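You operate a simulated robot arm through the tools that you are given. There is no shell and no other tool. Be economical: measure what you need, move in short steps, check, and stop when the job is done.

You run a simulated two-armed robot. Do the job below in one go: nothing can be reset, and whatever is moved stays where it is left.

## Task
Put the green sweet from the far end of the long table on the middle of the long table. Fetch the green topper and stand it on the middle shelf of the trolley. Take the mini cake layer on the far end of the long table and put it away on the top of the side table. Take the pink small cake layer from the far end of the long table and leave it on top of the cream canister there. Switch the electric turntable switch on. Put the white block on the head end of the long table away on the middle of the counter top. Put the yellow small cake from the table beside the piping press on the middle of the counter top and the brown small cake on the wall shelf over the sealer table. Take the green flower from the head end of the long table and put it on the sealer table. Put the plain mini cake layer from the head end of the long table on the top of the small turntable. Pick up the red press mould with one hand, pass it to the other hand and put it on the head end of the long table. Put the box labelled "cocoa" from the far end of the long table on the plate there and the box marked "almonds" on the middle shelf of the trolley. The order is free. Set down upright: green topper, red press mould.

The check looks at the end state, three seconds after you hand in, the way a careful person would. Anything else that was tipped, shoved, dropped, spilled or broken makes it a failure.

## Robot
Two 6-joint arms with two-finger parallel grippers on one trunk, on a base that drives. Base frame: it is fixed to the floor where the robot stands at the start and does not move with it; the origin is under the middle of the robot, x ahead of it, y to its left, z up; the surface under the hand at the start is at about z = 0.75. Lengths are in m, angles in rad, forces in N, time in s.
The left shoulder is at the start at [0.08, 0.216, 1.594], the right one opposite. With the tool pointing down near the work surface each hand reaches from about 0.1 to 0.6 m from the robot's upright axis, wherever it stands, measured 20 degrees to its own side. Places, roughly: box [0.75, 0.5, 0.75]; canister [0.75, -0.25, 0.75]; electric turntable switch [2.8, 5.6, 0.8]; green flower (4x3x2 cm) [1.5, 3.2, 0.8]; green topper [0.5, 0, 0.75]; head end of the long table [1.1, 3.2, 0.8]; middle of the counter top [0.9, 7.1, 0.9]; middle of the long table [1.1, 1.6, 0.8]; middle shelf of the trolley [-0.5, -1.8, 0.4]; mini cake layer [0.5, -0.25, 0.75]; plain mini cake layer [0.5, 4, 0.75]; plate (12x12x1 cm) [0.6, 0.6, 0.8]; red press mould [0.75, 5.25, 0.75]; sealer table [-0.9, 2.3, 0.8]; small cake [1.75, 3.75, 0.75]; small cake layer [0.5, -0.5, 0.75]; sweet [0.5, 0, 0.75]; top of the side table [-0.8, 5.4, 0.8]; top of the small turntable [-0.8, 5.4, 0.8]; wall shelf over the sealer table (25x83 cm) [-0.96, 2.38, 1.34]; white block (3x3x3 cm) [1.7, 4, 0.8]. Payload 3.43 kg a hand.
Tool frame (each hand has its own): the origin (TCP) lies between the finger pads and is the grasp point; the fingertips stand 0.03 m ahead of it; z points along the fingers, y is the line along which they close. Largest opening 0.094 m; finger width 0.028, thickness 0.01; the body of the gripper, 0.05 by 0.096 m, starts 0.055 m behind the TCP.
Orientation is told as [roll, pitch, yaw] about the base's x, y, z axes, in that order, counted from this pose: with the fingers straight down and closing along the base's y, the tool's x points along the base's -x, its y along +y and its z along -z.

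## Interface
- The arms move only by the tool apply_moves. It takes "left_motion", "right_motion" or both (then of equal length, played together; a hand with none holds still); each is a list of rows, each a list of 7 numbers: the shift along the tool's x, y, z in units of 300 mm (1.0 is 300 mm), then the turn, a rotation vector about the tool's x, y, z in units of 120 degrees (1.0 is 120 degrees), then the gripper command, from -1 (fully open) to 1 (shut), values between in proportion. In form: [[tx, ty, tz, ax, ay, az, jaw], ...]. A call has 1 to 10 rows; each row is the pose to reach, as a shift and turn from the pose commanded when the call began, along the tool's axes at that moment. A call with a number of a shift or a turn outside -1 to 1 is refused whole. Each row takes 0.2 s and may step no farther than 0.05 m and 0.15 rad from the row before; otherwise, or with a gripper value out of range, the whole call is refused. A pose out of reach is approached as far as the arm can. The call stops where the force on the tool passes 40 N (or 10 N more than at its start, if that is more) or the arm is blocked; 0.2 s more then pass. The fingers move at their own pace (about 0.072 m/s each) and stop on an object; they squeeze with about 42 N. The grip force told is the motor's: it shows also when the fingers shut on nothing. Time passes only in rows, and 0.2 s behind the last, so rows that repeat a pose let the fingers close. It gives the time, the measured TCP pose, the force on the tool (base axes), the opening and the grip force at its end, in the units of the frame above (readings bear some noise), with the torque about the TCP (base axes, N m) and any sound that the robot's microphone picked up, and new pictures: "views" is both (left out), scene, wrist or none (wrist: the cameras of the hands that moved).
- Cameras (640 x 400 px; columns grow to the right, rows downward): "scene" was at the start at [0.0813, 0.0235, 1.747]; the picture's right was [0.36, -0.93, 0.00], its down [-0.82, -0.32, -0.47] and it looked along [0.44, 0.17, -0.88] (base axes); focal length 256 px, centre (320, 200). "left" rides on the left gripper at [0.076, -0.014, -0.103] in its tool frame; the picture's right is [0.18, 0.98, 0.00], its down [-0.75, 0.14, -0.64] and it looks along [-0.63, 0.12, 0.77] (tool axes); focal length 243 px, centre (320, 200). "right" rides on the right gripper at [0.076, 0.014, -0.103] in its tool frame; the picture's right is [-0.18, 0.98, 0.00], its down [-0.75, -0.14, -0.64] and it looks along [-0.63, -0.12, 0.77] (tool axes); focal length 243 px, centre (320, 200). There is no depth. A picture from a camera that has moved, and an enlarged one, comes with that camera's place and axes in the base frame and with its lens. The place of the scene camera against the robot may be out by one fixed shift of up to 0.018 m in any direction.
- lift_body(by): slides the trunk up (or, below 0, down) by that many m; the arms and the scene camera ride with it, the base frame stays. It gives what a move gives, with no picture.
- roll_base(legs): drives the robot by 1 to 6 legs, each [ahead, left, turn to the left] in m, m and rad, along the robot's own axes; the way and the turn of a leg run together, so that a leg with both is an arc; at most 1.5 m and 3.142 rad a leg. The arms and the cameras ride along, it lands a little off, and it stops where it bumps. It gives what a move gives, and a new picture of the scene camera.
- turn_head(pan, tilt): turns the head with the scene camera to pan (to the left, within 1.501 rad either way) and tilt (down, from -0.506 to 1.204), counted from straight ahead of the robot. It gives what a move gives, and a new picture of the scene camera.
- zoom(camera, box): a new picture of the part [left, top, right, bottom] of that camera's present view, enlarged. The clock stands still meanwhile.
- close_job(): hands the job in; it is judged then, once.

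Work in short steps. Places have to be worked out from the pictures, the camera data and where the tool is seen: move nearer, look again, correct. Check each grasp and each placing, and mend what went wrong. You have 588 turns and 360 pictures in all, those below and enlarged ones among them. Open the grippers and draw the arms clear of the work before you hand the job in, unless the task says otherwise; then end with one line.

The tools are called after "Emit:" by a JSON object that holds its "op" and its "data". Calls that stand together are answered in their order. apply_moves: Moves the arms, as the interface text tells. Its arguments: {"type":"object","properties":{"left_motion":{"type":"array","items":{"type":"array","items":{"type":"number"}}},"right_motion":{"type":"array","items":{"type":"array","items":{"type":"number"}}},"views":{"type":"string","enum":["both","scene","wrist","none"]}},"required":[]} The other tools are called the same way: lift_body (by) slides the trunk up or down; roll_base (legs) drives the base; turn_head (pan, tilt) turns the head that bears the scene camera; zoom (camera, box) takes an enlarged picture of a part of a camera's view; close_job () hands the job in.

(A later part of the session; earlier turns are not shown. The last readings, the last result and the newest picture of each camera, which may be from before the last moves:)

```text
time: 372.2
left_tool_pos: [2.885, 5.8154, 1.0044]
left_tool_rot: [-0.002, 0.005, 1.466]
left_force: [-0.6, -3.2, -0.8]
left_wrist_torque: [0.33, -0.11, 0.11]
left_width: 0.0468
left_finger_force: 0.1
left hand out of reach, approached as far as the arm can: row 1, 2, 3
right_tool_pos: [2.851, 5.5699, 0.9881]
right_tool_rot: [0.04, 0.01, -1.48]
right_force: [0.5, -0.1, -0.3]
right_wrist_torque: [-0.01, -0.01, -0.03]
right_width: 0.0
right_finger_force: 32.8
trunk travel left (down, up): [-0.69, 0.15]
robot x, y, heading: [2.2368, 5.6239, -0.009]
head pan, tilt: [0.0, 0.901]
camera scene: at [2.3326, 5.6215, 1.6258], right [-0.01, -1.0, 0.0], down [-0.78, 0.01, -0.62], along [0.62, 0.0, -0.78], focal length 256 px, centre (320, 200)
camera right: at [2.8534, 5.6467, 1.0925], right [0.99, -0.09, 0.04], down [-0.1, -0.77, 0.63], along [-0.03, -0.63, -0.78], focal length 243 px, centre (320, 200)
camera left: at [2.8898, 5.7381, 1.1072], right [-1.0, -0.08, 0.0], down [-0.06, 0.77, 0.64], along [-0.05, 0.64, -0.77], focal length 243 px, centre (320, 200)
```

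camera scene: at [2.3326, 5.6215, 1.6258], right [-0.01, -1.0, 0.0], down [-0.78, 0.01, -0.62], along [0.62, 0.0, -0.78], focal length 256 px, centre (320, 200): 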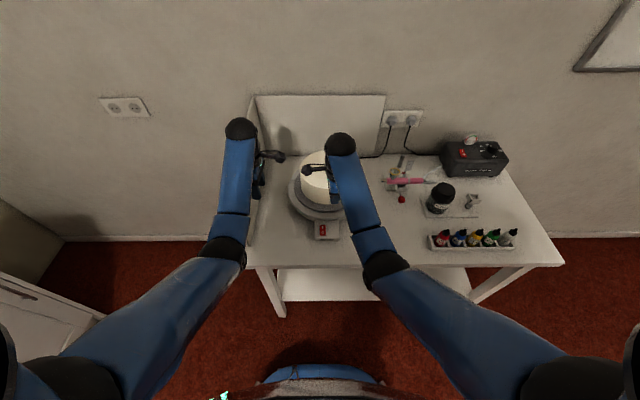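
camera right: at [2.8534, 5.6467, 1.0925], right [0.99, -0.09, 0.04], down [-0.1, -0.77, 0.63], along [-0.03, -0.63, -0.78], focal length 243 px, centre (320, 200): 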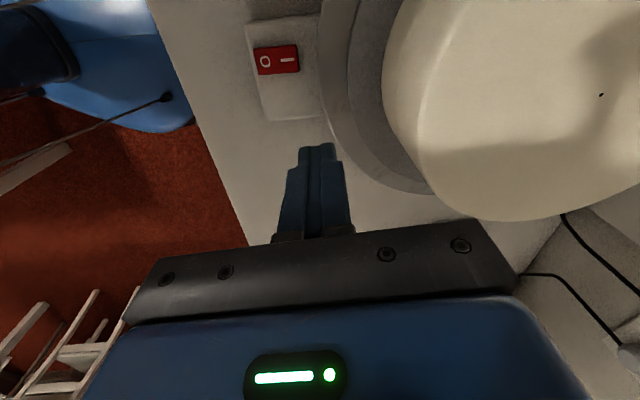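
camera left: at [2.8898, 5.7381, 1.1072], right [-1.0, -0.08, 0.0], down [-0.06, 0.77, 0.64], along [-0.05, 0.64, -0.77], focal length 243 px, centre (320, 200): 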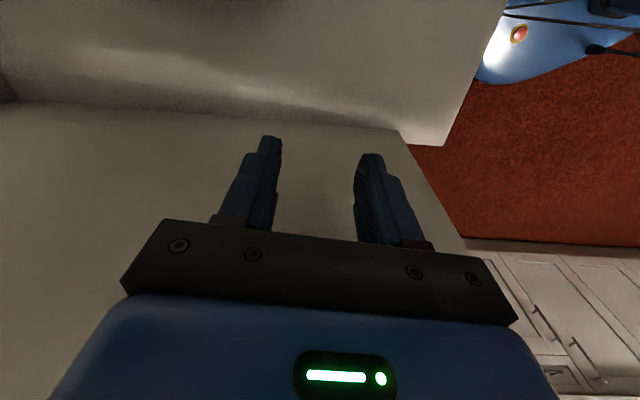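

Switch "I" half is at ≈(2.829,5.601) by the wrist camera. Level the right hand, relieve the left from the panel, then lower.

Emit:
{"op": "apply_moves", "data": {"right_motion": [[0, -0.07, 0, 0.02, 0, 0, 1], [0, -0.07, 0, 0.02, 0, 0, 1]], "left_motion": [[0.04, 0, -0.03, 0, 0, 0, 0], [0.06, 0, -0.05, 0, 0, 0, 0]], "views": "none"}}

Emit:
{"op": "apply_moves", "data": {"right_motion": [[0, 0, 0.12, 0, 0, 0, 1], [0, 0, 0.24, 0, 0, 0, 1], [0, 0, 0.3, 0, 0, 0, 1], [0.05, 0, 0.3, 0, 0, 0, 1], [0.1, 0, 0.3, 0, 0, 0, 1]], "views": "wrist"}}

```text
time: 372.9
left_tool_pos: [2.8923, 5.7997, 1.0126]
left_tool_rot: [-0.003, 0.005, 1.471]
left_force: [1.2, 0.0, -0.2]
left_wrist_torque: [0.03, -0.01, -0.01]
left_width: 0.047
left_finger_force: 0.0
left hand out of reach, approached as far as the arm can: row 1, 2
right_tool_pos: [2.834, 5.5702, 0.9825]
right_tool_rot: [-0.001, 0.01, -1.479]
right_force: [-0.4, -0.4, 0.8]
right_wrist_torque: [0.04, 0.01, -0.02]
right_width: 0.0
right_finger_force: 33.3
right hand out of reach, approached as far as the arm can: row 1, 2
trunk travel left (down, up): [-0.69, 0.15]
robot x, y, heading: [2.2353, 5.6249, -0.008]
head pan, tilt: [0.0, 0.901]
```

```text
time: 374.1
left_tool_pos: [2.8917, 5.8007, 1.0126]
left_tool_rot: [-0.005, 0.006, 1.468]
left_force: [-0.8, -0.8, 0.0]
left_wrist_torque: [0.0, 0.01, -0.02]
left_width: 0.0469
left_finger_force: 0.1
right_tool_pos: [2.8321, 5.6041, 0.8939]
right_tool_rot: [-0.002, 0.011, -1.48]
right_force: [0.3, -0.7, -0.3]
right_wrist_torque: [0.0, -0.02, 0.01]
right_width: 0.0001
right_finger_force: 33.1
trunk travel left (down, up): [-0.69, 0.15]
robot x, y, heading: [2.234, 5.6265, -0.008]
head pan, tilt: [0.0, 0.901]
camera right: at [2.8384, 5.6807, 0.9978], right [1.0, -0.09, 0.0], down [-0.07, -0.77, 0.64], along [-0.06, -0.63, -0.77], focal length 243 px, centre (320, 200)
```

right: 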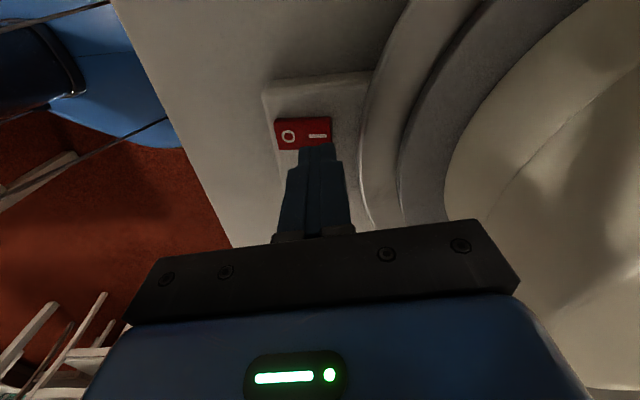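

Aim at the I mark (2.828,5.591) and press down with small steps.

Emit:
{"op": "apply_moves", "data": {"right_motion": [[-0.042, -0.014, 0.06, 0, 0, 0, 1], [-0.042, -0.014, 0.12, 0, 0, 0, 1], [-0.042, -0.014, 0.15, 0, 0, 0, 1], [-0.042, -0.014, 0.165, 0, 0, 0, 1], [-0.042, -0.014, 0.18, 0, 0, 0, 1]], "views": "wrist"}}

```text
time: 374.6
left_tool_pos: [2.8901, 5.7993, 1.0141]
left_tool_rot: [-0.004, 0.005, 1.469]
left_force: [0.0, 0.3, -0.3]
left_wrist_torque: [0.02, -0.02, -0.07]
left_width: 0.0469
left_finger_force: 0.2
right_tool_pos: [2.828, 5.59, 0.8704]
right_tool_rot: [0.004, 0.009, -1.48]
right_force: [-8.0, -2.4, 13.0]
right_wrist_torque: [0.0, 0.62, 0.15]
right_width: 0.0001
right_finger_force: 32.7
trunk travel left (down, up): [-0.69, 0.15]
robot x, y, heading: [2.2344, 5.6212, -0.012]
head pan, tilt: [0.0, 0.901]
stopped in row 2 (right hand): the force on the tool passed its limit at 58 N (the readings are from after the stop); the commanded pose is now the measured one
camera right: at [2.8342, 5.667, 0.9742], right [1.0, -0.09, 0.0], down [-0.07, -0.77, 0.63], along [-0.06, -0.63, -0.77], focal length 243 px, centre (320, 200)
```

right: 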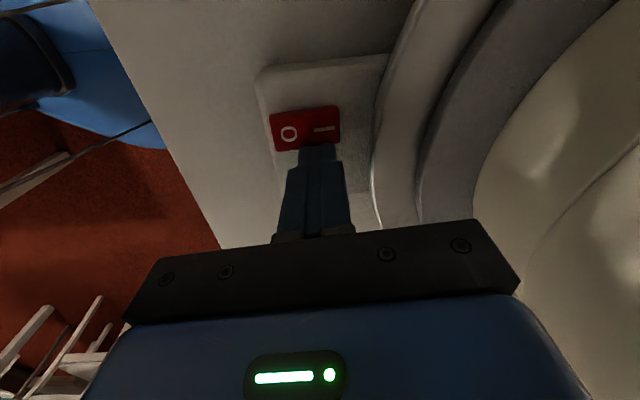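

Contact came at tip z≈0.84, so the rocker is higher and at y≈5.610. Rise, shift +2 cm in y, and press again.

Emit:
{"op": "apply_moves", "data": {"right_motion": [[0, 0, -0.06, 0, 0, 0, 1], [0.067, 0.01, -0.06, 0, 0, 0, 1], [0.067, 0.01, -0.06, 0, 0, 0, 1]], "views": "wrist"}}

```text
time: 375.4
left_tool_pos: [2.8918, 5.8002, 1.0127]
left_tool_rot: [-0.003, 0.005, 1.471]
left_force: [-0.8, 0.6, -0.3]
left_wrist_torque: [-0.01, 0.03, 0.01]
left_width: 0.047
left_finger_force: 0.0
right_tool_pos: [2.8324, 5.6107, 0.8869]
right_tool_rot: [0.002, 0.01, -1.48]
right_force: [0.2, 0.0, -0.5]
right_wrist_torque: [0.03, -0.03, 0.01]
right_width: 0.0
right_finger_force: 32.6
trunk travel left (down, up): [-0.69, 0.15]
robot x, y, heading: [2.2331, 5.6234, -0.005]
head pan, tilt: [0.0, 0.901]
camera right: at [2.8383, 5.6869, 0.9908], right [1.0, -0.09, 0.0], down [-0.07, -0.77, 0.63], along [-0.06, -0.63, -0.77], focal length 243 px, centre (320, 200)
```

right: 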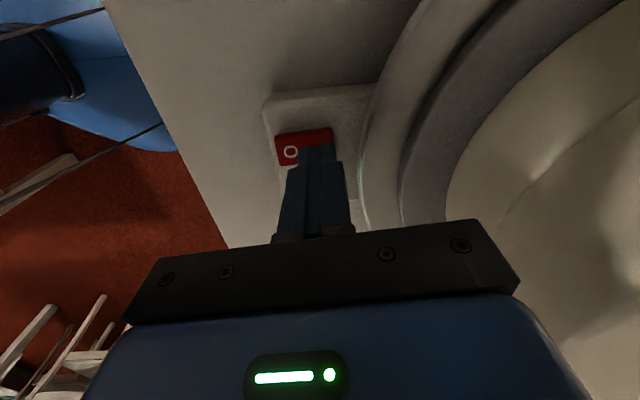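

The fingertip covers the I half. Press down.

Emit:
{"op": "apply_moves", "data": {"right_motion": [[0, 0, 0.03, 0, 0, 0, 1], [0, 0, 0.045, 0, 0, 0, 1], [0, 0, 0.06, 0, 0, 0, 1], [0, 0, 0.075, 0, 0, 0, 1], [0, 0, 0.09, 0, 0, 0, 1]], "views": "wrist"}}

```text
time: 376.6
left_tool_pos: [2.888, 5.7977, 1.0157]
left_tool_rot: [-0.008, 0.004, 1.468]
left_force: [-0.1, -0.8, 0.7]
left_wrist_torque: [-0.02, 0.03, 0.01]
left_width: 0.0469
left_finger_force: 0.1
right_tool_pos: [2.8321, 5.6112, 0.8694]
right_tool_rot: [0.011, 0.011, -1.481]
right_force: [-18.1, -4.4, 26.5]
right_wrist_torque: [-0.17, 0.8, 0.02]
right_width: 0.0
right_finger_force: 33.3
trunk travel left (down, up): [-0.69, 0.15]
robot x, y, heading: [2.2338, 5.6237, -0.009]
head pan, tilt: [0.0, 0.901]
stopped in row 5 (right hand): the force on the tool passed its limit at 46 N (the readings are from after the stop); the commanded pose is now the measured one
camera right: at [2.8372, 5.6876, 0.9738], right [1.0, -0.1, 0.01], down [-0.08, -0.77, 0.63], along [-0.05, -0.63, -0.77], focal length 243 px, centre (320, 200)
```

right: 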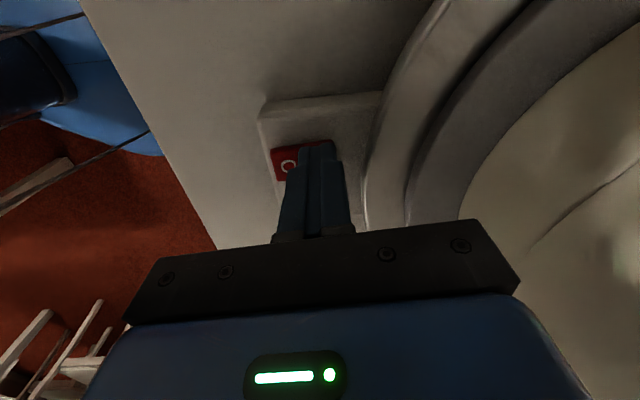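

No click reported; the load is near the pivot. Rise, shift 9 mm farther (+x), and press again.

Emit:
{"op": "apply_moves", "data": {"right_motion": [[0, 0, -0.05, 0, 0, 0, 1], [0, 0.03, -0.05, 0, 0, 0, 1], [0, 0.03, -0.02, 0, 0, 0, 1], [0, 0.03, 0.0, 0, 0, 0, 1], [0, 0.03, 0.02, 0, 0, 0, 1], [0, 0.03, 0.04, 0, 0, 0, 1]], "views": "wrist"}}

```text
time: 377.9
left_tool_pos: [2.8862, 5.7962, 1.0175]
left_tool_rot: [-0.008, 0.005, 1.467]
left_force: [-0.3, 0.4, -0.4]
left_wrist_torque: [-0.01, 0.02, -0.01]
left_width: 0.0471
left_finger_force: 0.1
right_tool_pos: [2.8443, 5.6122, 0.8681]
right_tool_rot: [0.023, 0.012, -1.481]
right_force: [-20.1, -5.7, 30.0]
right_wrist_torque: [-0.21, 0.88, 0.02]
right_width: 0.0
right_finger_force: 33.0
trunk travel left (down, up): [-0.69, 0.15]
robot x, y, heading: [2.2351, 5.6245, -0.014]
head pan, tilt: [0.0, 0.901]
stopped in row 6 (right hand): the force on the tool passed its limit at 50 N (the readings are from after the stop); the commanded pose is now the measured one
camera right: at [2.8484, 5.6885, 0.9724], right [1.0, -0.1, 0.02], down [-0.09, -0.77, 0.63], along [-0.05, -0.63, -0.78], focal length 243 px, centre (320, 200)
```

right: 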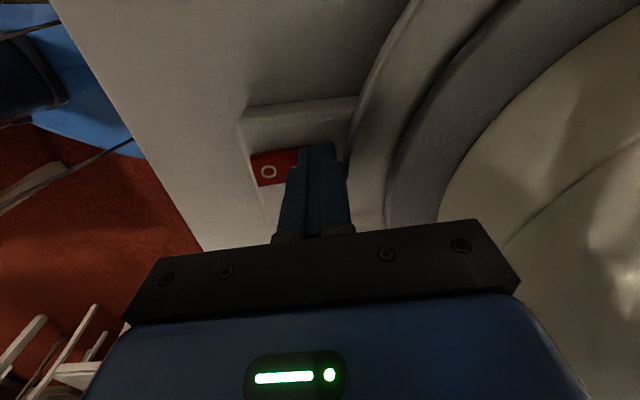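

Lift and inspect the rocker state with an enlarged view.

Emit:
{"op": "apply_moves", "data": {"right_motion": [[0, 0, -0.1, 0, 0, 0, 1], [-0.1, 0, -0.2, 0, 0, 0, 1], [-0.2, 0, -0.25, 0, 0, 0, 1]], "views": "none"}}

Emit:
{"op": "zoom", "data": {"camera": "right", "box": [220, 20, 380, 120]}}

Emit:
{"op": "zoom", "data": {"camera": "scene", "box": [285, 205, 365, 260]}}

```text
time: 378.7
left_tool_pos: [2.891, 5.7973, 1.013]
left_tool_rot: [-0.002, 0.004, 1.469]
left_force: [0.3, 0.4, 0.3]
left_wrist_torque: [-0.02, -0.04, -0.01]
left_width: 0.0471
left_finger_force: 0.0
right_tool_pos: [2.851, 5.5512, 0.9379]
right_tool_rot: [0.021, 0.014, -1.481]
right_force: [0.9, 0.4, -0.3]
right_wrist_torque: [-0.01, 0.01, -0.01]
right_width: 0.0
right_finger_force: 33.2
trunk travel left (down, up): [-0.69, 0.15]
robot x, y, heading: [2.2325, 5.6236, -0.007]
head pan, tilt: [0.0, 0.901]
```

```text
4.00 times, centred on (300, 70) of right
camera zoom: at [2.8553, 5.6271, 1.0422], right [1.0, -0.1, 0.02], down [-0.09, -0.77, 0.63], along [-0.05, -0.63, -0.78], focal length 970 px, centre (400, 720)
```

zoom: 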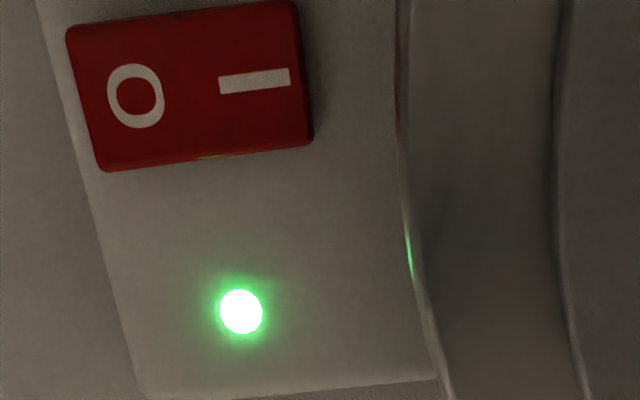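

```text
7.27 times, centred on (325, 232) of scene
camera zoom: at [2.3311, 5.6215, 1.626], right [-0.01, -1.0, 0.0], down [-0.78, 0.01, -0.62], along [0.62, -0.01, -0.78], focal length 1860 px, centre (284, -36)
```

zoom: 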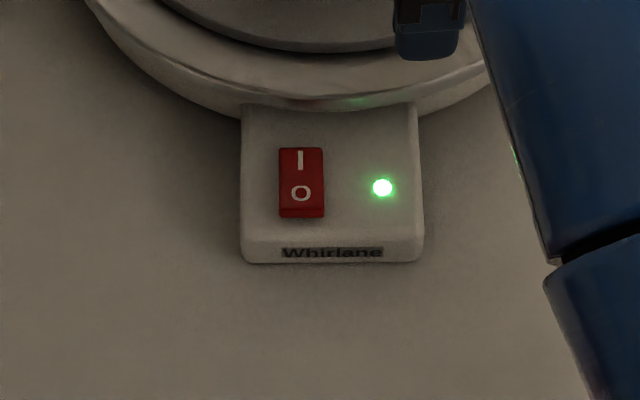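

The green lamp is lit: the turntable is switched on. Raise up, back off, turn to face −y and drive along the window side to see the brown cake and flower.

Emit:
{"op": "lift_body", "data": {"by": 0.15}}

Emit:
{"op": "roll_base", "data": {"legs": [[-0.15, 0, 0], [0, 0, -1.56], [0.9, 0.2, 0]]}}

Emit:
{"op": "turn_head", "data": {"pan": -0.4, "tilt": 0.7}}

```text
time: 380.5
left_tool_pos: [2.8901, 5.7991, 1.1624]
left_tool_rot: [-0.005, 0.005, 1.469]
left_force: [-0.3, -0.3, 0.3]
left_wrist_torque: [0.02, 0.0, 0.0]
left_width: 0.0469
left_finger_force: 0.1
right_tool_pos: [2.8517, 5.5516, 1.0869]
right_tool_rot: [0.02, 0.013, -1.481]
right_force: [0.9, -0.1, -0.4]
right_wrist_torque: [0.04, 0.01, -0.02]
right_width: 0.0001
right_finger_force: 32.6
trunk travel left (down, up): [-0.84, 0.0]
robot x, y, heading: [2.2389, 5.6243, -0.012]
head pan, tilt: [0.0, 0.901]
```

```text
time: 390.1
left_tool_pos: [2.4135, 4.0647, 1.1637]
left_tool_rot: [-0.004, 0.005, -0.124]
left_force: [0.8, 1.0, 0.1]
left_wrist_torque: [-0.03, -0.01, 0.04]
left_width: 0.0467
left_finger_force: 0.1
right_tool_pos: [2.1698, 4.109, 1.0883]
right_tool_rot: [0.021, 0.013, -3.076]
right_force: [0.0, -0.3, 0.4]
right_wrist_torque: [-0.03, 0.01, -0.03]
right_width: 0.0002
right_finger_force: 33.2
trunk travel left (down, up): [-0.84, 0.0]
robot x, y, heading: [2.2562, 4.7206, -1.603]
head pan, tilt: [0.0, 0.901]
camera scene: at [2.2428, 4.6179, 1.7761], right [-1.0, 0.03, 0.0], down [0.03, 0.78, -0.62], along [-0.02, -0.62, -0.78], focal length 256 px, centre (320, 200)
```

scene: 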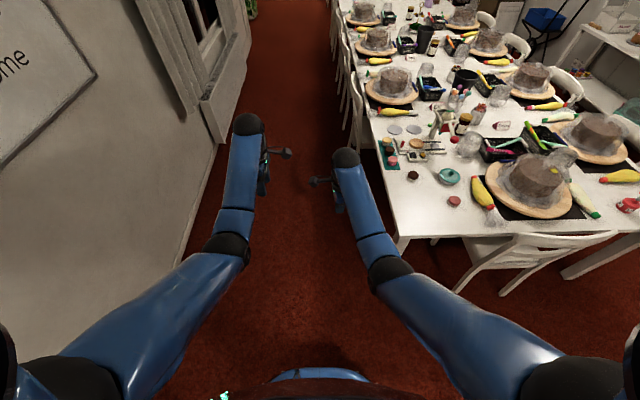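

```text
time: 391.0
left_tool_pos: [2.4135, 4.0619, 1.1624]
left_tool_rot: [-0.003, 0.005, -0.127]
left_force: [0.1, 0.1, -0.4]
left_wrist_torque: [-0.01, -0.02, 0.0]
left_width: 0.0472
left_finger_force: 0.1
right_tool_pos: [2.1692, 4.1057, 1.0867]
right_tool_rot: [0.018, 0.011, -3.076]
right_force: [-0.2, 0.5, -0.6]
right_wrist_torque: [-0.01, -0.01, 0.03]
right_width: 0.0
right_finger_force: 33.2
trunk travel left (down, up): [-0.84, 0.0]
robot x, y, heading: [2.2544, 4.721, -1.606]
head pan, tilt: [-0.4, 0.7]
camera scene: at [2.2103, 4.6139, 1.792], right [-0.91, 0.42, 0.0], down [0.27, 0.59, -0.76], along [-0.32, -0.69, -0.64], focal length 256 px, centre (320, 200)
```

scene: 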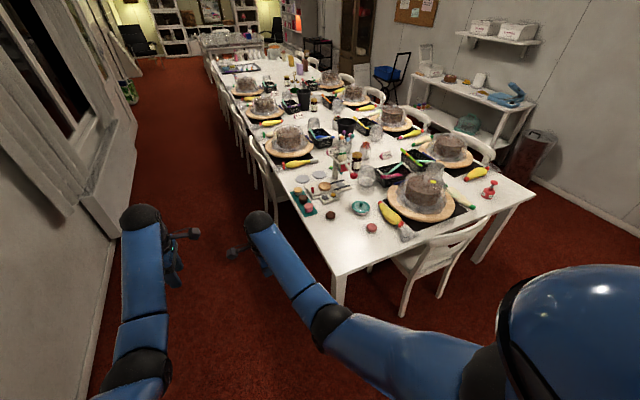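

Zoom on the table's press corner to find the flower.

Emit:
{"op": "zoom", "data": {"camera": "scene", "box": [260, 90, 420, 240]}}

```text
2.67 times, centred on (340, 165) of scene
camera zoom: at [2.2103, 4.6139, 1.792], right [-0.91, 0.42, 0.0], down [0.27, 0.59, -0.76], along [-0.32, -0.69, -0.64], focal length 682 px, centre (267, 293)
```

zoom: 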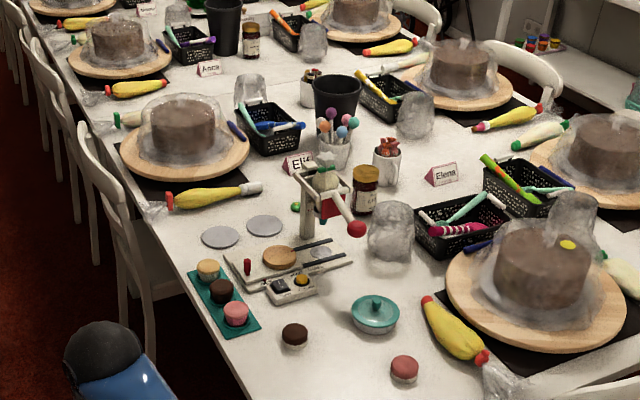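

Emit:
{"op": "zoom", "data": {"camera": "scene", "box": [315, 130, 365, 165]}}

```text
11.43 times, centred on (340, 148) of scene
camera zoom: at [2.2103, 4.6139, 1.792], right [-0.91, 0.42, 0.0], down [0.27, 0.59, -0.76], along [-0.32, -0.69, -0.64], focal length 2923 px, centre (91, 800)
```

zoom: 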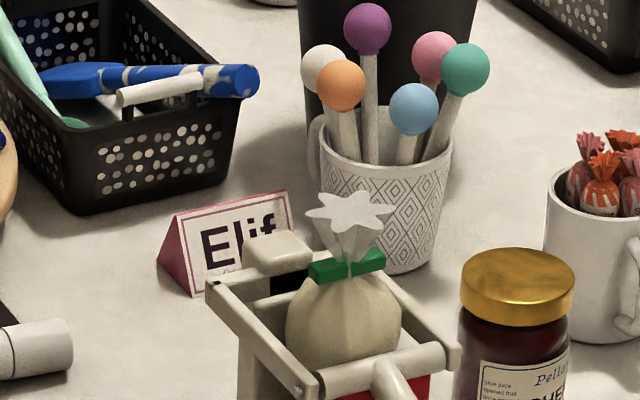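

Emit:
{"op": "zoom", "data": {"camera": "scene", "box": [305, 150, 365, 190]}}

```text
10.00 times, centred on (335, 170) of scene
camera zoom: at [2.2103, 4.6139, 1.792], right [-0.91, 0.42, 0.0], down [0.27, 0.59, -0.76], along [-0.32, -0.69, -0.64], focal length 2558 px, centre (170, 500)
```

zoom: 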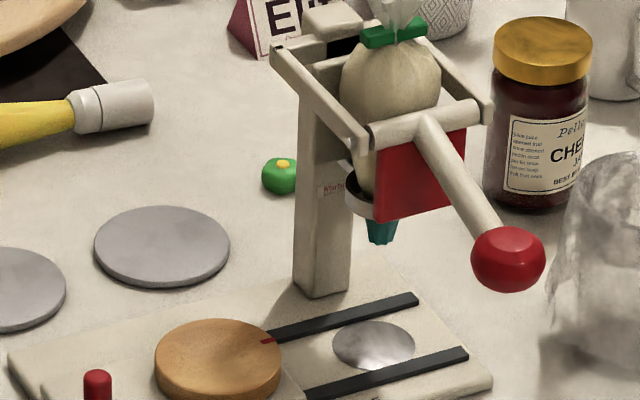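

The green flower is at ≈(1.467,3.20), just beside the press column (1.495,3.33); brown cake at (1.726,3.689). From (2.15,3.45) facing −x, left takes the flower, right the brown cake. First set hand yaw/height.

Emit:
{"op": "apply_moves", "data": {"left_motion": [[0, 0, 0, 0, 0, 0.07, 0], [0, 0, 0, 0, 0, 0.14, 0], [0, 0, 0, 0, 0, 0.21, 0], [0, 0, 0, 0, 0, 0.28, 0], [0, 0, 0, 0, 0, 0.35, 0], [0, 0, 0, 0, 0, 0.42, -0.5], [0, 0, 0, 0, 0, 0.49, -1], [0, 0, 0, 0, 0, 0.56, -1], [0, 0, 0, 0, 0, 0.63, -1], [0, 0, 0, 0, 0, 0.7, -1]], "right_motion": [[0, 0, -0.05, 0, 0, 0, 1], [0, 0, -0.1, 0, 0, 0, 1], [0, 0, -0.15, 0, 0, 0, 1], [0, 0, -0.2, 0, 0, 0, 1], [0, 0, -0.25, 0, 0, 0, 0], [0, 0, -0.28, 0, 0, 0, -1], [0, 0, -0.28, 0, 0, 0, -1], [0, 0, -0.28, 0, 0, 0, -1], [0, 0, -0.28, 0, 0, 0, -1], [0, 0, -0.28, 0, 0, 0, -1]], "views": "none"}}

Emit:
{"op": "roll_base", "data": {"legs": [[0, 0, -1.54]]}}

```text
time: 393.2
left_tool_pos: [2.4136, 4.0618, 1.1626]
left_tool_rot: [-0.009, -0.002, -1.594]
left_force: [0.8, 0.3, 0.7]
left_wrist_torque: [0.0, 0.0, 0.01]
left_width: 0.0939
left_finger_force: 0.0
right_tool_pos: [2.1716, 4.097, 1.1599]
right_tool_rot: [0.023, 0.012, -3.077]
right_force: [0.0, 0.4, -0.5]
right_wrist_torque: [0.01, 0.0, -0.03]
right_width: 0.094
right_finger_force: 0.0
right hand out of reach, approached as far as the arm can: row 5, 6, 7, 8, 9, 10
trunk travel left (down, up): [-0.84, 0.0]
robot x, y, heading: [2.2564, 4.7229, -1.598]
head pan, tilt: [-0.4, 0.7]
```

```text
time: 397.3
left_tool_pos: [1.6049, 4.5311, 1.163]
left_tool_rot: [-0.007, -0.001, -3.114]
left_force: [0.0, 0.0, 0.3]
left_wrist_torque: [-0.02, -0.01, 0.05]
left_width: 0.0942
left_finger_force: 0.0
right_tool_pos: [1.6275, 4.7739, 1.1593]
right_tool_rot: [0.021, 0.012, 1.685]
right_force: [0.6, -0.2, -0.1]
right_wrist_torque: [0.01, 0.0, 0.02]
right_width: 0.0941
right_finger_force: 0.1
trunk travel left (down, up): [-0.84, 0.0]
robot x, y, heading: [2.2557, 4.7209, -3.123]
head pan, tilt: [-0.4, 0.7]
camera scene: at [2.1374, 4.7523, 1.7921], right [0.37, 0.93, 0.0], down [0.6, -0.24, -0.76], along [-0.71, 0.29, -0.64], focal length 256 px, centre (320, 200)
```

scene: 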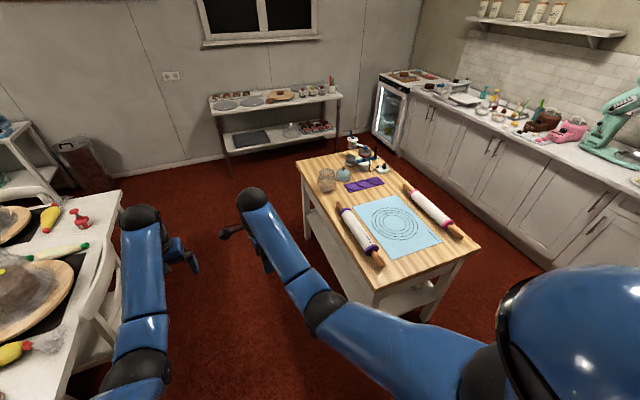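

Slide left (−y) 1.0 m and look down.

Emit:
{"op": "roll_base", "data": {"legs": [[0, 1.05, 0]]}}

Emit:
{"op": "turn_head", "data": {"pan": 0.2, "tilt": 1.0}}

```text
time: 402.7
left_tool_pos: [1.6185, 3.4933, 1.1638]
left_tool_rot: [-0.005, -0.002, -3.117]
left_force: [0.9, -0.1, -0.4]
left_wrist_torque: [-0.02, 0.02, -0.01]
left_width: 0.0942
left_finger_force: 0.1
right_tool_pos: [1.6425, 3.7369, 1.1586]
right_tool_rot: [0.021, 0.014, 1.683]
right_force: [0.1, 0.5, 0.1]
right_wrist_torque: [-0.01, 0.01, 0.01]
right_width: 0.0941
right_finger_force: 0.1
trunk travel left (down, up): [-0.84, 0.0]
robot x, y, heading: [2.2714, 3.682, -3.128]
head pan, tilt: [-0.4, 0.7]
camera scene: at [2.1527, 3.714, 1.792], right [0.38, 0.93, 0.0], down [0.6, -0.24, -0.76], along [-0.71, 0.29, -0.64], focal length 256 px, centre (320, 200)
```

scene: 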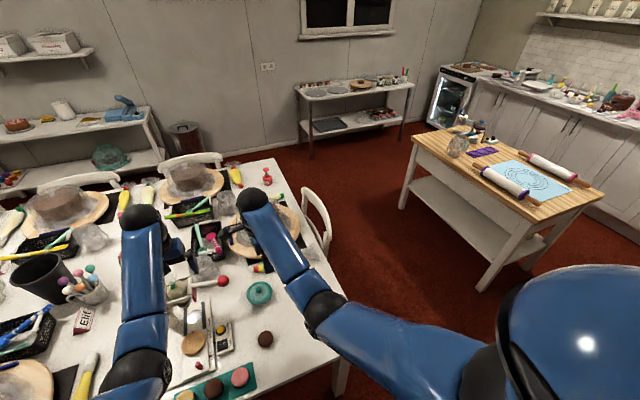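

```text
time: 403.7
left_tool_pos: [1.6186, 3.4915, 1.1636]
left_tool_rot: [-0.006, -0.002, -3.118]
left_force: [0.4, -0.9, -0.5]
left_wrist_torque: [0.04, -0.01, 0.01]
left_width: 0.0941
left_finger_force: 0.0
right_tool_pos: [1.6431, 3.7359, 1.1597]
right_tool_rot: [0.021, 0.011, 1.682]
right_force: [0.4, -0.4, 0.2]
right_wrist_torque: [0.03, 0.0, -0.03]
right_width: 0.0943
right_finger_force: 0.0
trunk travel left (down, up): [-0.84, 0.0]
robot x, y, heading: [2.2696, 3.6784, -3.133]
head pan, tilt: [0.201, 1.0]
camera scene: at [2.1633, 3.6648, 1.7687], right [-0.21, 0.98, 0.0], down [0.82, 0.18, -0.54], along [-0.53, -0.11, -0.84], focal length 256 px, centre (320, 200)
```

scene: 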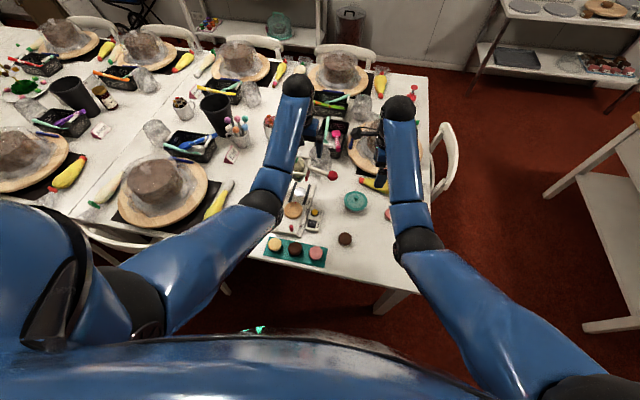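

Lower 0.15 and bring the right hand above the brown cake.

Emit:
{"op": "lift_body", "data": {"by": -0.15}}

Emit:
{"op": "apply_moves", "data": {"right_motion": [[0.06, -0.07, 0.08, 0, 0, 0, -1], [0.12, -0.14, 0.16, 0, 0, 0, -1], [0.19, -0.203, 0.26, 0, 0, 0, -1], [0.19, -0.203, 0.38, 0, 0, 0, -1], [0.19, -0.203, 0.45, 0, 0, 0, -1]], "views": "wrist"}}

```text
time: 405.4
left_tool_pos: [1.618, 3.4926, 1.0137]
left_tool_rot: [-0.004, -0.002, -3.117]
left_force: [-0.6, 0.3, -0.4]
left_wrist_torque: [0.02, 0.0, 0.02]
left_width: 0.0941
left_finger_force: 0.0
right_tool_pos: [1.6442, 3.7361, 1.0082]
right_tool_rot: [0.02, 0.012, 1.684]
right_force: [-0.4, 0.9, 0.1]
right_wrist_torque: [-0.01, -0.01, 0.01]
right_width: 0.0938
right_finger_force: 0.1
trunk travel left (down, up): [-0.69, 0.15]
robot x, y, heading: [2.2679, 3.6801, -3.128]
head pan, tilt: [0.201, 1.0]
```

```text
time: 406.6
left_tool_pos: [1.6186, 3.4922, 1.0121]
left_tool_rot: [-0.005, -0.001, -3.117]
left_force: [0.3, 1.1, -0.4]
left_wrist_torque: [0.01, -0.01, 0.01]
left_width: 0.094
left_finger_force: 0.2
right_tool_pos: [1.7066, 3.6829, 0.8714]
right_tool_rot: [0.022, 0.012, 1.681]
right_force: [0.2, -0.4, -0.1]
right_wrist_torque: [0.03, 0.0, 0.0]
right_width: 0.0939
right_finger_force: 0.0
trunk travel left (down, up): [-0.69, 0.15]
robot x, y, heading: [2.2672, 3.6768, -3.131]
head pan, tilt: [0.201, 1.0]
camera right: at [1.7018, 3.6076, 0.9769], right [-1.0, 0.07, 0.02], down [0.07, 0.77, 0.63], along [0.03, 0.63, -0.78], focal length 243 px, centre (320, 200)
```

right: 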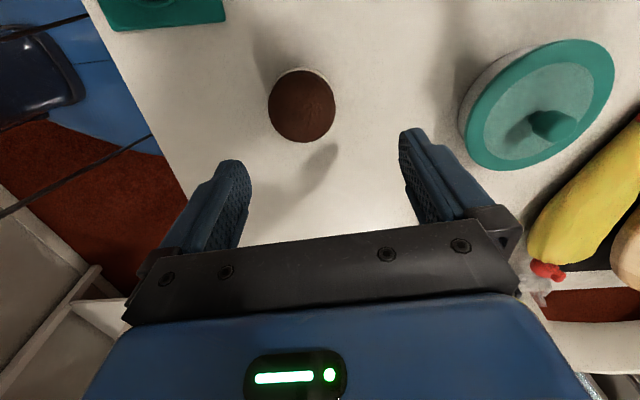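

Brown cake at (1.716,3.667). Centre, descend, close.

Emit:
{"op": "apply_moves", "data": {"right_motion": [[0.056, -0.024, 0.05, 0, 0, 0, -1], [0.056, -0.024, 0.16, 0, 0, 0, -1], [0.056, -0.024, 0.255, 0, 0, 0, -1], [0.056, -0.024, 0.255, 0, 0, 0, 1], [0.056, -0.024, 0.255, 0, 0, 0, 1], [0.056, -0.024, 0.255, 0, 0, 0, 1]], "views": "wrist"}}

```text
time: 408.0
left_tool_pos: [1.6194, 3.4912, 1.0134]
left_tool_rot: [-0.005, 0.0, -3.117]
left_force: [-0.1, -0.5, -0.2]
left_wrist_torque: [-0.02, 0.03, 0.04]
left_width: 0.0942
left_finger_force: 0.0
right_tool_pos: [1.716, 3.6664, 0.7986]
right_tool_rot: [0.021, 0.012, 1.681]
right_force: [0.3, -0.1, -0.7]
right_wrist_torque: [0.0, -0.03, 0.03]
right_width: 0.0529
right_finger_force: 42.2
trunk travel left (down, up): [-0.69, 0.15]
robot x, y, heading: [2.2663, 3.6814, -3.124]
head pan, tilt: [0.201, 1.0]
camera right: at [1.712, 3.5902, 0.903], right [-1.0, 0.07, 0.02], down [0.07, 0.77, 0.63], along [0.03, 0.63, -0.78], focal length 243 px, centre (320, 200)
```

right: 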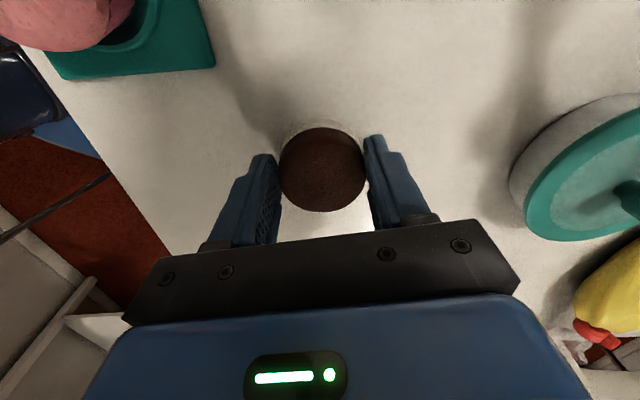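

Brown held (0.053). Lift it and move it out to the right (+y); then raise the trunk.

Emit:
{"op": "apply_moves", "data": {"right_motion": [[0, 0, -0.15, 0, 0, 0, 1], [0, 0, -0.3, 0, 0, 0, 1], [0, 0, -0.45, 0, 0, 0, 1], [-0.13, 0, -0.5, 0, 0, 0, 1], [-0.27, 0, -0.55, 0, 0, 0, 1], [-0.41, 0, -0.6, 0, 0, 0, 1], [-0.55, 0, -0.63, 0, 0, 0, 1], [-0.7, 0, -0.65, 0, 0, 0, 1], [-0.8, 0, -0.66, 0, 0, 0, 1]], "views": "none"}}

Emit:
{"op": "lift_body", "data": {"by": 0.15}}

Emit:
{"op": "roll_base", "data": {"legs": [[0, 0.2, 0], [0.11, 0, 0]]}}

Emit:
{"op": "zoom", "data": {"camera": "left", "box": [0, 0, 640, 400]}}

```text
time: 410.0
left_tool_pos: [1.6193, 3.4912, 1.0132]
left_tool_rot: [-0.006, -0.002, -3.117]
left_force: [-0.8, 0.4, -0.3]
left_wrist_torque: [0.0, 0.01, -0.02]
left_width: 0.094
left_finger_force: 0.0
right_tool_pos: [1.6731, 3.9082, 0.9637]
right_tool_rot: [0.022, 0.012, 1.685]
right_force: [0.1, -0.7, 0.1]
right_wrist_torque: [-0.01, -0.01, -0.04]
right_width: 0.0524
right_finger_force: 42.1
right hand out of reach, approached as far as the arm can: row 5, 6, 7, 8, 9
trunk travel left (down, up): [-0.69, 0.15]
robot x, y, heading: [2.2702, 3.6801, -3.123]
head pan, tilt: [0.201, 1.0]
```

```text
time: 411.8
left_tool_pos: [1.6182, 3.4918, 1.1631]
left_tool_rot: [-0.003, -0.001, -3.118]
left_force: [0.4, 0.2, 1.1]
left_wrist_torque: [0.01, -0.02, 0.0]
left_width: 0.094
left_finger_force: 0.1
right_tool_pos: [1.6723, 3.9077, 1.1132]
right_tool_rot: [0.022, 0.012, 1.683]
right_force: [-0.8, -0.6, -0.1]
right_wrist_torque: [-0.01, -0.01, -0.03]
right_width: 0.0525
right_finger_force: 41.8
trunk travel left (down, up): [-0.84, 0.0]
robot x, y, heading: [2.2686, 3.683, -3.131]
head pan, tilt: [0.201, 1.0]
```

```text
time: 414.2
left_tool_pos: [1.5213, 3.2904, 1.1676]
left_tool_rot: [-0.005, -0.011, -3.114]
left_force: [0.8, 0.5, 0.4]
left_wrist_torque: [0.01, 0.07, 0.0]
left_width: 0.0941
left_finger_force: 0.2
right_tool_pos: [1.5745, 3.7045, 1.1178]
right_tool_rot: [0.031, 0.013, 1.686]
right_force: [1.5, 0.0, 0.5]
right_wrist_torque: [0.01, 0.08, -0.02]
right_width: 0.0525
right_finger_force: 41.9
trunk travel left (down, up): [-0.84, 0.0]
robot x, y, heading: [2.1647, 3.4816, -3.126]
head pan, tilt: [0.201, 1.0]
camera scene: at [2.0708, 3.466, 1.7697], right [-0.22, 0.98, 0.0], down [0.82, 0.18, -0.55], along [-0.54, -0.12, -0.84], focal length 256 px, centre (320, 200)
```

scene: 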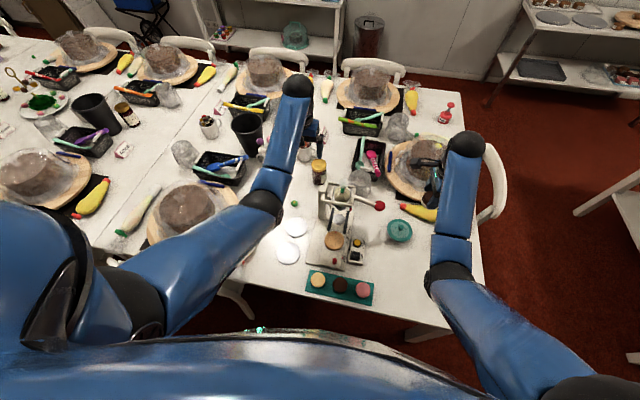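

```text
1.00 times, centred on (320, 200) of left (not enlarged: the box is as wide or as high as the picture)
camera zoom: at [1.598, 3.3048, 1.2702], right [0.21, -0.98, -0.01], down [-0.74, -0.17, 0.65], along [-0.64, -0.13, -0.76], focal length 243 px, centre (320, 200)
```

zoom: 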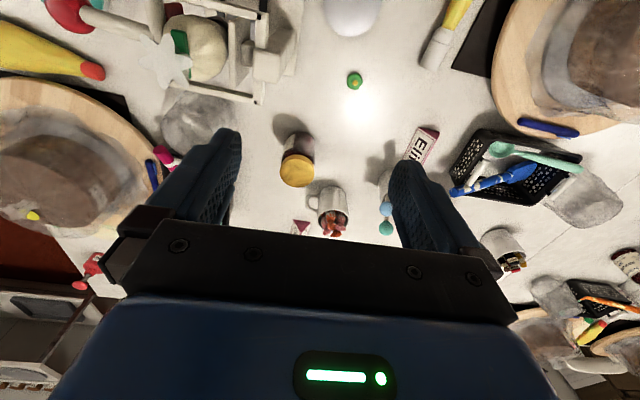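

Flower at ≈(1.482,3.217); press frame begins at y≈3.32. Shift the left hand over the flower at height with narrower jaws, then lower the trunk.

Emit:
{"op": "apply_moves", "data": {"left_motion": [[-0.065, 0.12, 0, 0, 0, 0, -0.4], [-0.13, 0.247, 0, 0, 0, 0, -0.4], [-0.13, 0.247, 0, 0, 0, 0, -0.4]], "views": "none"}}

Emit:
{"op": "lift_body", "data": {"by": -0.24}}

Emit:
{"op": "zoom", "data": {"camera": "left", "box": [0, 0, 640, 400]}}

```text
time: 415.0
left_tool_pos: [1.477, 3.2138, 1.1629]
left_tool_rot: [-0.007, -0.004, -3.114]
left_force: [1.2, 0.0, 0.6]
left_wrist_torque: [0.01, 0.0, 0.06]
left_width: 0.0657
left_finger_force: 0.1
right_tool_pos: [1.5675, 3.7048, 1.115]
right_tool_rot: [0.025, 0.012, 1.688]
right_force: [-0.1, 0.0, -0.7]
right_wrist_torque: [-0.01, -0.04, 0.03]
right_width: 0.0526
right_finger_force: 42.1
trunk travel left (down, up): [-0.84, 0.0]
robot x, y, heading: [2.1628, 3.4793, -3.126]
head pan, tilt: [0.201, 1.0]
```

```text
time: 417.5
left_tool_pos: [1.4744, 3.2124, 0.9221]
left_tool_rot: [-0.004, 0.0, -3.115]
left_force: [-0.2, -0.6, 0.8]
left_wrist_torque: [0.0, 0.0, 0.03]
left_width: 0.0658
left_finger_force: 0.1
right_tool_pos: [1.5667, 3.7039, 0.8722]
right_tool_rot: [0.022, 0.013, 1.685]
right_force: [0.4, -0.1, -0.6]
right_wrist_torque: [0.02, 0.0, 0.03]
right_width: 0.0524
right_finger_force: 42.5
trunk travel left (down, up): [-0.6, 0.24]
robot x, y, heading: [2.1632, 3.4771, -3.123]
head pan, tilt: [0.201, 1.0]
```

```text
1.00 times, centred on (320, 200) of left (not enlarged: the box is as wide or as high as the picture)
camera zoom: at [1.5509, 3.2283, 1.0244], right [0.21, -0.98, -0.01], down [-0.75, -0.17, 0.64], along [-0.63, -0.13, -0.77], focal length 243 px, centre (320, 200)
```

zoom: 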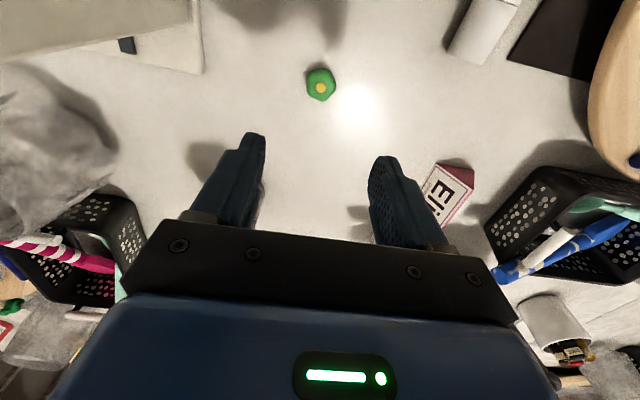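

Flower at (1.485,3.216). Descend over it and close.

Emit:
{"op": "apply_moves", "data": {"left_motion": [[0.035, -0.013, 0.12, 0, 0, 0, -0.4], [0.035, -0.013, 0.25, 0, 0, 0, -0.4], [0.035, -0.013, 0.37, 0, 0, 0, -0.4], [0.035, -0.013, 0.46, 0, 0, 0, -0.4], [0.035, -0.013, 0.46, 0, 0, 0, 1], [0.035, -0.013, 0.46, 0, 0, 0, 1], [0.035, -0.013, 0.46, 0, 0, 0, 1]], "views": "wrist"}}

```text
time: 419.1
left_tool_pos: [1.4842, 3.218, 0.7836]
left_tool_rot: [-0.006, -0.002, -3.113]
left_force: [-0.4, 0.2, -0.4]
left_wrist_torque: [-0.03, 0.0, -0.03]
left_width: 0.0272
left_finger_force: 42.1
right_tool_pos: [1.5652, 3.7038, 0.8723]
right_tool_rot: [0.023, 0.012, 1.687]
right_force: [-0.1, 0.3, -0.4]
right_wrist_torque: [0.02, -0.03, -0.02]
right_width: 0.052
right_finger_force: 42.2
trunk travel left (down, up): [-0.6, 0.24]
robot x, y, heading: [2.1654, 3.4824, -3.124]
head pan, tilt: [0.201, 1.0]
camera left: at [1.5603, 3.2333, 0.8866], right [0.21, -0.98, -0.01], down [-0.75, -0.17, 0.64], along [-0.63, -0.13, -0.77], focal length 243 px, centre (320, 200)
```

left: 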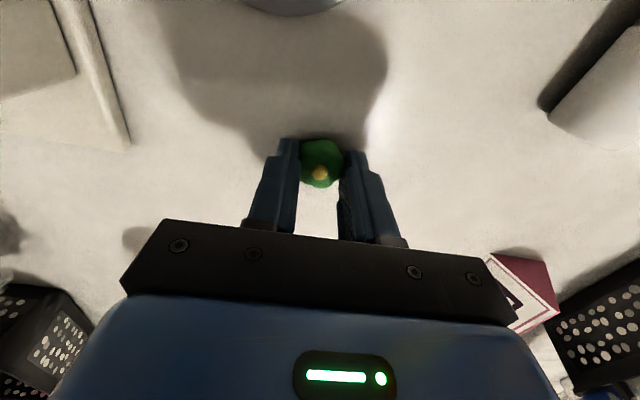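

Flower held (0.027). Lift, raise trunk, and drive around the head end to the aisle by the sealer table.

Emit:
{"op": "apply_moves", "data": {"left_motion": [[0, 0, -0.15, 0, 0, 0, 1], [0, 0, -0.3, 0, 0, 0, 1], [0, 0, -0.45, 0, 0, 0, 1]], "views": "none"}}

Emit:
{"op": "lift_body", "data": {"by": 0.24}}

Emit:
{"op": "roll_base", "data": {"legs": [[-0.15, 0, 0], [0, -1.22, 0], [1.3, 0, 0]]}}

```text
time: 419.9
left_tool_pos: [1.4859, 3.2168, 0.9183]
left_tool_rot: [-0.005, -0.002, -3.114]
left_force: [0.2, 0.8, 1.3]
left_wrist_torque: [0.01, 0.02, 0.02]
left_width: 0.0273
left_finger_force: 42.3
right_tool_pos: [1.5666, 3.7037, 0.8734]
right_tool_rot: [0.024, 0.012, 1.686]
right_force: [0.7, 0.1, -0.6]
right_wrist_torque: [-0.03, 0.02, -0.01]
right_width: 0.0527
right_finger_force: 42.0
trunk travel left (down, up): [-0.6, 0.24]
robot x, y, heading: [2.166, 3.4777, -3.125]
head pan, tilt: [0.201, 1.0]
```

```text
time: 422.4
left_tool_pos: [1.4854, 3.2158, 1.1577]
left_tool_rot: [-0.004, -0.001, -3.112]
left_force: [0.5, -0.7, -0.4]
left_wrist_torque: [0.02, 0.01, -0.04]
left_width: 0.0272
left_finger_force: 42.4
right_tool_pos: [1.5662, 3.7039, 1.1129]
right_tool_rot: [0.023, 0.012, 1.685]
right_force: [-1.2, -0.5, -0.2]
right_wrist_torque: [0.0, 0.0, -0.01]
right_width: 0.0523
right_finger_force: 41.7
trunk travel left (down, up): [-0.84, 0.0]
robot x, y, heading: [2.1627, 3.4815, -3.125]
head pan, tilt: [0.201, 1.0]
```

```text
time: 435.7
left_tool_pos: [0.3038, 4.4052, 1.1581]
left_tool_rot: [-0.004, -0.004, -3.105]
left_force: [-0.4, 1.1, 0.2]
left_wrist_torque: [-0.01, 0.02, -0.02]
left_width: 0.0274
left_finger_force: 42.3
right_tool_pos: [0.381, 4.8944, 1.1137]
right_tool_rot: [0.023, 0.012, 1.694]
right_force: [0.7, -0.5, -1.1]
right_wrist_torque: [-0.02, -0.03, 0.01]
right_width: 0.0526
right_finger_force: 42.0
trunk travel left (down, up): [-0.84, 0.0]
robot x, y, heading: [0.9836, 4.6767, -3.109]
head pan, tilt: [0.201, 1.0]
camera scene: at [0.8745, 4.6591, 1.7688], right [-0.22, 0.97, 0.0], down [0.82, 0.19, -0.54], along [-0.53, -0.12, -0.84], focal length 256 px, centre (320, 200)
```

scene: 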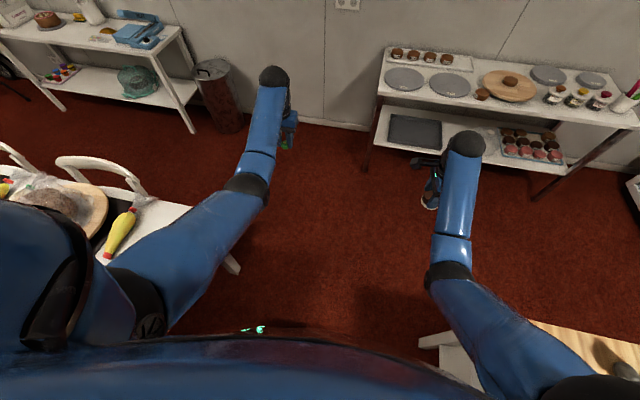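

Side table items look fine. Continue ahead then slide left along the aisle to the sealer table.

Emit:
{"op": "roll_base", "data": {"legs": [[1.0, 0, -0.033], [0, 1.2, 0], [0, 0.85, 0]]}}

Emit:
{"op": "turn_head", "data": {"pan": 0.0, "tilt": 0.7}}

```text
time: 450.6
left_tool_pos: [-0.7121, 2.3945, 1.1587]
left_tool_rot: [-0.006, -0.003, -3.133]
left_force: [0.2, -0.9, -0.7]
left_wrist_torque: [-0.01, -0.01, 0.0]
left_width: 0.0277
left_finger_force: 41.9
right_tool_pos: [-0.6224, 2.8813, 1.1132]
right_tool_rot: [0.022, 0.013, 1.666]
right_force: [-0.3, 1.0, -0.5]
right_wrist_torque: [-0.01, 0.0, -0.02]
right_width: 0.0527
right_finger_force: 42.1
trunk travel left (down, up): [-0.84, 0.0]
robot x, y, heading: [-0.0264, 2.6432, 3.14]
head pan, tilt: [0.201, 1.0]
camera scene: at [-0.136, 2.6329, 1.7687], right [-0.2, 0.98, 0.0], down [0.83, 0.17, -0.54], along [-0.53, -0.11, -0.84], focal length 256 px, centre (320, 200)
```

scene: 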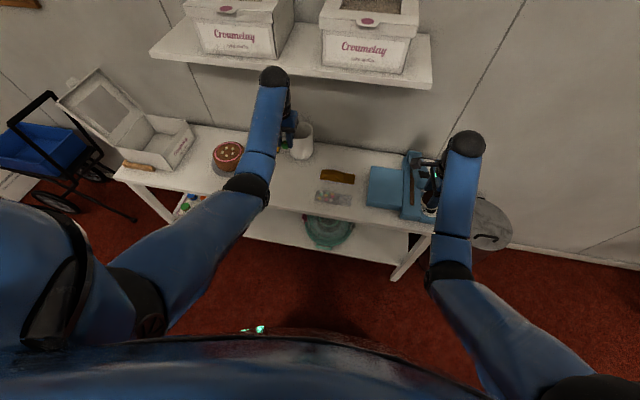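

```text
time: 451.4
left_tool_pos: [-0.7129, 2.3936, 1.158]
left_tool_rot: [-0.005, -0.002, -3.133]
left_force: [-1.4, -0.2, -0.5]
left_wrist_torque: [0.0, 0.0, 0.01]
left_width: 0.0274
left_finger_force: 41.3
right_tool_pos: [-0.6236, 2.8799, 1.1136]
right_tool_rot: [0.022, 0.011, 1.668]
right_force: [0.4, 0.8, 0.7]
right_wrist_torque: [-0.05, -0.02, 0.01]
right_width: 0.0524
right_finger_force: 42.2
trunk travel left (down, up): [-0.84, 0.0]
robot x, y, heading: [-0.032, 2.6445, 3.139]
head pan, tilt: [0.0, 0.7]
camera scene: at [-0.1525, 2.6448, 1.792], right [0.0, 1.0, 0.0], down [0.64, 0.0, -0.76], along [-0.76, 0.0, -0.64], focal length 256 px, centre (320, 200)
```

scene: 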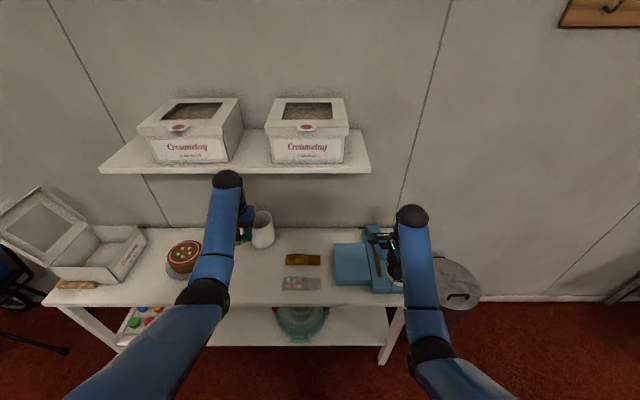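

The shelf (z≈1.34) has a 14 cm gap between the two boxes around (-0.90,2.40). First slide left so the right arm lines up, then raise the right hand.

Emit:
{"op": "roll_base", "data": {"legs": [[0, 0.42, 0]]}}

Emit:
{"op": "apply_moves", "data": {"right_motion": [[0, 0, -0.16, 0, 0, 0, 1], [0, 0, -0.32, 0, 0, 0, 1], [0, 0, -0.48, 0, 0, 0, 1], [0, 0, -0.64, 0, 0, 0, 1], [0, 0, -0.8, 0, 0, 0, 1], [0, 0, -0.96, 0, 0, 0, 1]], "views": "none"}}

```text
time: 454.0
left_tool_pos: [-0.7144, 1.976, 1.1586]
left_tool_rot: [-0.004, -0.003, -3.136]
left_force: [-0.4, -0.1, -0.2]
left_wrist_torque: [0.0, 0.03, 0.0]
left_width: 0.0275
left_finger_force: 42.2
right_tool_pos: [-0.6245, 2.4621, 1.1131]
right_tool_rot: [0.025, 0.016, 1.666]
right_force: [-0.5, -0.2, 1.1]
right_wrist_torque: [0.01, 0.0, -0.01]
right_width: 0.0525
right_finger_force: 42.4
trunk travel left (down, up): [-0.84, 0.0]
robot x, y, heading: [-0.027, 2.2238, 3.135]
head pan, tilt: [0.0, 0.7]
camera scene: at [-0.1539, 2.2273, 1.792], right [0.0, 1.0, 0.0], down [0.64, 0.0, -0.76], along [-0.76, 0.0, -0.64], focal length 256 px, centre (320, 200)
```

scene: 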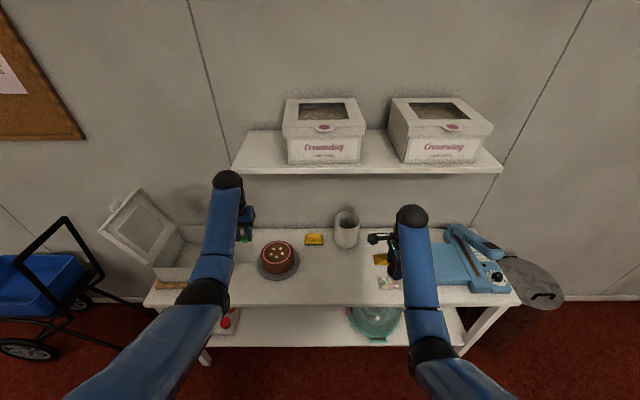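

```text
time: 455.4
left_tool_pos: [-0.7136, 1.9731, 1.1563]
left_tool_rot: [-0.007, -0.003, -3.135]
left_force: [-0.1, 0.2, 0.1]
left_wrist_torque: [-0.01, 0.04, 0.0]
left_width: 0.0272
left_finger_force: 42.5
right_tool_pos: [-0.7714, 2.4602, 1.3432]
right_tool_rot: [0.018, 0.012, 1.665]
right_force: [0.4, 0.4, -0.8]
right_wrist_torque: [-0.02, 0.0, 0.01]
right_width: 0.0526
right_finger_force: 42.1
right hand out of reach, approached as far as the arm can: row 1, 2, 3, 4, 5, 6
trunk travel left (down, up): [-0.84, 0.0]
robot x, y, heading: [-0.031, 2.2207, 3.139]
head pan, tilt: [0.0, 0.7]
```

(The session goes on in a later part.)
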